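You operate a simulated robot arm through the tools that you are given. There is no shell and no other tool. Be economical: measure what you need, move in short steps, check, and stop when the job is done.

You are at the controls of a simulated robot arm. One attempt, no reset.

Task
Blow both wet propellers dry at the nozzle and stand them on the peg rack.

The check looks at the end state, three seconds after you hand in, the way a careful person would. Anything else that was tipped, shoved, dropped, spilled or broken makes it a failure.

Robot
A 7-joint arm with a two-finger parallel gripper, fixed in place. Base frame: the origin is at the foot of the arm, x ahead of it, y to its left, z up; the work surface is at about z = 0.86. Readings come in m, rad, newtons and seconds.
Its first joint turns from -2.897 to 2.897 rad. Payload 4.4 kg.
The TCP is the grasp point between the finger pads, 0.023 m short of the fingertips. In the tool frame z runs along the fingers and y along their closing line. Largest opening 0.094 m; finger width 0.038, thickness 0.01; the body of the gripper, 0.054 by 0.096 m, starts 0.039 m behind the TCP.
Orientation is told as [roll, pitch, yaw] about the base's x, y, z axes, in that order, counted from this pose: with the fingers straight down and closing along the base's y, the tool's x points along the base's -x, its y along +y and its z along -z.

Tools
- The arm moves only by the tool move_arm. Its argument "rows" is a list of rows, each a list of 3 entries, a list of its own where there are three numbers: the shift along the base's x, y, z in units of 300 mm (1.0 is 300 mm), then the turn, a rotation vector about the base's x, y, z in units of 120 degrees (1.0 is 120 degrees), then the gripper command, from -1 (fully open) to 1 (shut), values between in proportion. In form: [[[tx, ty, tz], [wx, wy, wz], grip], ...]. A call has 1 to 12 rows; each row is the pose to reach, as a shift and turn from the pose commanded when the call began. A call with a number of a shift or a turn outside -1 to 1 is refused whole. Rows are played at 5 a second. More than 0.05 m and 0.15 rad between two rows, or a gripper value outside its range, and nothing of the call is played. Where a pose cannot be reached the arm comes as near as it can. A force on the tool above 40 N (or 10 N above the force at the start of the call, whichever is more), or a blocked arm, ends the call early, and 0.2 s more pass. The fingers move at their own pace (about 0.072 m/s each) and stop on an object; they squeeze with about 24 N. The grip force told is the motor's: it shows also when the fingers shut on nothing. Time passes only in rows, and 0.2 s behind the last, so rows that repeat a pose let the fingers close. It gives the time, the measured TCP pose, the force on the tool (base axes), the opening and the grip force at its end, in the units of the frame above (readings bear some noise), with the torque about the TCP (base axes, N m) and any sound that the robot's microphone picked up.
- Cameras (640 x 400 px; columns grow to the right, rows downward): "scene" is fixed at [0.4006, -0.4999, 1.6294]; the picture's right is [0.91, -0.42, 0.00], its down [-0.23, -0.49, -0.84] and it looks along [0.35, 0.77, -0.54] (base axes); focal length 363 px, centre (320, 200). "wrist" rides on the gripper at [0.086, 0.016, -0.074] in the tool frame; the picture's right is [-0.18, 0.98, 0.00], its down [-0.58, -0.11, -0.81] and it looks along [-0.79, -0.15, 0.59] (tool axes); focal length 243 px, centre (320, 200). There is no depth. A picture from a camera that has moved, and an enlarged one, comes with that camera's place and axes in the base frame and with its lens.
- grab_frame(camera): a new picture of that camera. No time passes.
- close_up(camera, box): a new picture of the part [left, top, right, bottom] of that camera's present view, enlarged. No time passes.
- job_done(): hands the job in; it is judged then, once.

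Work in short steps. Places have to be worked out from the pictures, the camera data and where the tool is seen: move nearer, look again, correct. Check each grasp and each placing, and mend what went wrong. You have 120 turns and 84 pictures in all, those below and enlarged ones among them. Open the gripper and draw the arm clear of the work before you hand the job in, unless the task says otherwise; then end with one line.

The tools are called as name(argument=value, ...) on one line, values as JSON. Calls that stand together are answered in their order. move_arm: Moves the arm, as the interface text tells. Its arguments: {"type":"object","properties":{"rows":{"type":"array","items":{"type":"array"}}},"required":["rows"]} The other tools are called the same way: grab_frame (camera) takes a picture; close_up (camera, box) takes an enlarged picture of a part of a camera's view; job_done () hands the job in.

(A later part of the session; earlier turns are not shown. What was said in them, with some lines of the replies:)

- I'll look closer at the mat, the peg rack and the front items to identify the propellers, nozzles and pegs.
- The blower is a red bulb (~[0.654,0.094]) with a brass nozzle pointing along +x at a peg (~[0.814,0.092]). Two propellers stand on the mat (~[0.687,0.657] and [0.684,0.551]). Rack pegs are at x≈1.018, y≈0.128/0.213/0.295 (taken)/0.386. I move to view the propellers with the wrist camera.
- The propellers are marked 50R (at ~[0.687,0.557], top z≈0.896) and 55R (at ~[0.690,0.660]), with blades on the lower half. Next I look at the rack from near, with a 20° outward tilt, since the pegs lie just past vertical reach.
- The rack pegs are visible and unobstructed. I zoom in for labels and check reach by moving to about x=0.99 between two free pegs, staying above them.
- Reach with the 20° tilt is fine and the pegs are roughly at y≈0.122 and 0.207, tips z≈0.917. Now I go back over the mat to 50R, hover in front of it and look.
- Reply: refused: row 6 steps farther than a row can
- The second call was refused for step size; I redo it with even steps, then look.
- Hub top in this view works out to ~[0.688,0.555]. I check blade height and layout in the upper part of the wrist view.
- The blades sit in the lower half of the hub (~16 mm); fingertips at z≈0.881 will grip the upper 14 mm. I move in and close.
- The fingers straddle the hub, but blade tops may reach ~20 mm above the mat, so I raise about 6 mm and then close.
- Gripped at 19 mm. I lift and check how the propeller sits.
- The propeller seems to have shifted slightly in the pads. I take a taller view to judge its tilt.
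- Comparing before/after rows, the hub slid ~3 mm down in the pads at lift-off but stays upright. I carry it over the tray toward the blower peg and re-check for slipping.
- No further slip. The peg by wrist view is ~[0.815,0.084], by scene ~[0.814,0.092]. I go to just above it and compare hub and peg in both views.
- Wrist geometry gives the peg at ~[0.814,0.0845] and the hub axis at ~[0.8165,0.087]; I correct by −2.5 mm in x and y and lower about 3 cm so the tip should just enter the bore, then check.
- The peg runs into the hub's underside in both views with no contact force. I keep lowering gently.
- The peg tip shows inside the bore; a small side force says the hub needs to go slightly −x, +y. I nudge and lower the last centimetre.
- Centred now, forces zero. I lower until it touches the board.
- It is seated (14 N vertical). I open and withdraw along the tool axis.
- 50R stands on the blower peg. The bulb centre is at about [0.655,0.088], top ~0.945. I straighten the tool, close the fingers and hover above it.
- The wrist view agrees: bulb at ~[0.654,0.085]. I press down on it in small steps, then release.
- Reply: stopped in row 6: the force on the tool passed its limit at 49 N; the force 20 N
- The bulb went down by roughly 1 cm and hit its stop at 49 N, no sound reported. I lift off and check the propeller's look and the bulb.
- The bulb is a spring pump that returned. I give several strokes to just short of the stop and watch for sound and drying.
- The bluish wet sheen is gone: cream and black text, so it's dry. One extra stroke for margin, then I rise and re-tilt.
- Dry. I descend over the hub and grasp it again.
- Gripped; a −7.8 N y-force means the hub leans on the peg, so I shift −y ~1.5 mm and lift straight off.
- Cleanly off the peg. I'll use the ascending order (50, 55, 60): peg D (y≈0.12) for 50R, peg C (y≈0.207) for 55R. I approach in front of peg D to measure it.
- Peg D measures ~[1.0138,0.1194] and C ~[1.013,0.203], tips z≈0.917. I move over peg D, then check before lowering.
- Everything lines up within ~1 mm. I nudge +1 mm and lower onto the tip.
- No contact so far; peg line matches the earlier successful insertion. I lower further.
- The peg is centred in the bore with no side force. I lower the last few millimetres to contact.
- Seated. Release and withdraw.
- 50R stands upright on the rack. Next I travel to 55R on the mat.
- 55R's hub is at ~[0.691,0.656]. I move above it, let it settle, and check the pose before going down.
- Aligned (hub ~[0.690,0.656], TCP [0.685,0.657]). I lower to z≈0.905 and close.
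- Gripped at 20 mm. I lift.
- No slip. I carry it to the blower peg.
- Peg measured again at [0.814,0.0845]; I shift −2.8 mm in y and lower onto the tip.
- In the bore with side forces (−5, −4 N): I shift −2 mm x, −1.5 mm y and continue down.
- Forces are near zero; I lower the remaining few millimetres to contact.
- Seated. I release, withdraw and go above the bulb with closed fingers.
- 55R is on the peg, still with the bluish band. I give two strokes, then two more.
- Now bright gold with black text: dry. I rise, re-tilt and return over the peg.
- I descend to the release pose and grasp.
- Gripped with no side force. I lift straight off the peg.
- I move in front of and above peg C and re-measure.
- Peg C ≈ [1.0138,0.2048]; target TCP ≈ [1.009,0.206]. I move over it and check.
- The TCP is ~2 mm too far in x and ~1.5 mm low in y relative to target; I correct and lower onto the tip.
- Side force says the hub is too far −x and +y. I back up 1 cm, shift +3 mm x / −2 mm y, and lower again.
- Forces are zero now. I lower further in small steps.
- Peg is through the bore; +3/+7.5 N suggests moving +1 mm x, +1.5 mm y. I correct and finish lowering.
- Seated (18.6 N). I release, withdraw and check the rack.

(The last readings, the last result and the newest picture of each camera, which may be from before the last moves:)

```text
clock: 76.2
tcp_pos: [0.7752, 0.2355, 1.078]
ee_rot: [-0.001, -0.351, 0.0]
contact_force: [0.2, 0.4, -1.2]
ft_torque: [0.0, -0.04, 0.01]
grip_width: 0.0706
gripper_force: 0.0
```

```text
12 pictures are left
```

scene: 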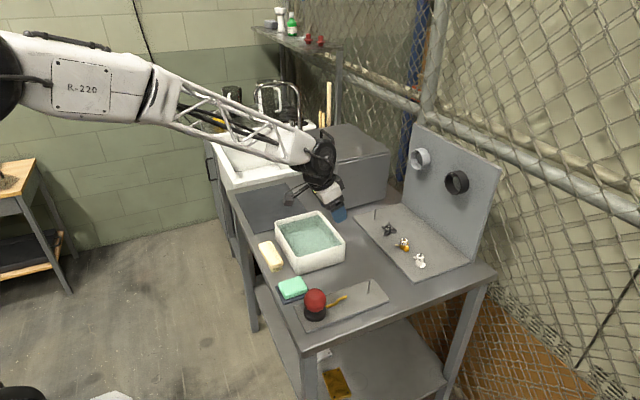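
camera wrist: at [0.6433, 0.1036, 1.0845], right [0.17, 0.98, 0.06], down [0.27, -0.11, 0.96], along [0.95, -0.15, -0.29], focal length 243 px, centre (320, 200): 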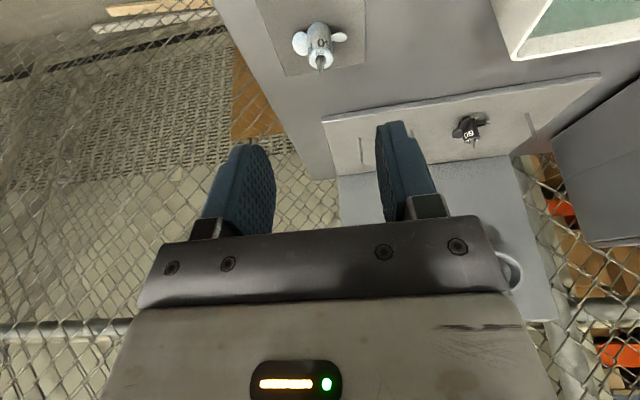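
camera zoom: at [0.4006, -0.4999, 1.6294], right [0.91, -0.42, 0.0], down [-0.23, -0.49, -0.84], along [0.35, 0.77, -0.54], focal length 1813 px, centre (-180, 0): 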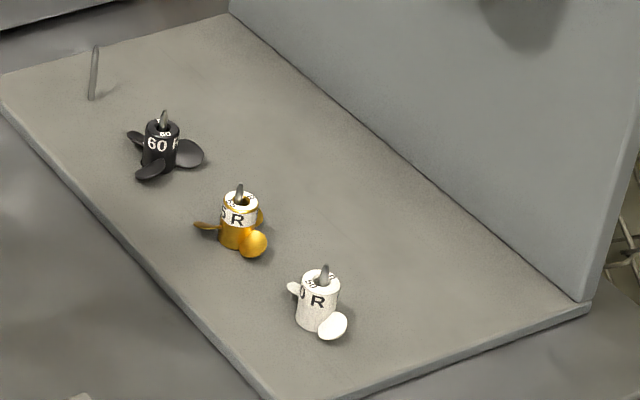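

All three propellers stand upright on the rack, the two blown ones look dry, and nothing else has moved. The arm is open and clear, so I raise it a bit and hand in.

move_arm(rows=[[[-0.08, 0.05, 0.1], [0, 0, 0], -1], [[-0.16, 0.1, 0.2], [0, 0, 0], -1], [[-0.2, 0.15, 0.28], [0, 0, 0], -1]])

job_done()

```text
clock: 77.0
tcp_pos: [0.7188, 0.28, 1.1613]
ee_rot: [0.002, -0.35, 0.0]
contact_force: [0.2, -0.4, -0.7]
ft_torque: [-0.01, -0.04, 0.01]
grip_width: 0.0937
gripper_force: 0.0
```

```text
The job is handed in.
```

Both propellers (50R and 55R) were blown dry at the nozzle, judging by their changed colour, and now stand upright on the peg rack next to the 60; the job is handed in.
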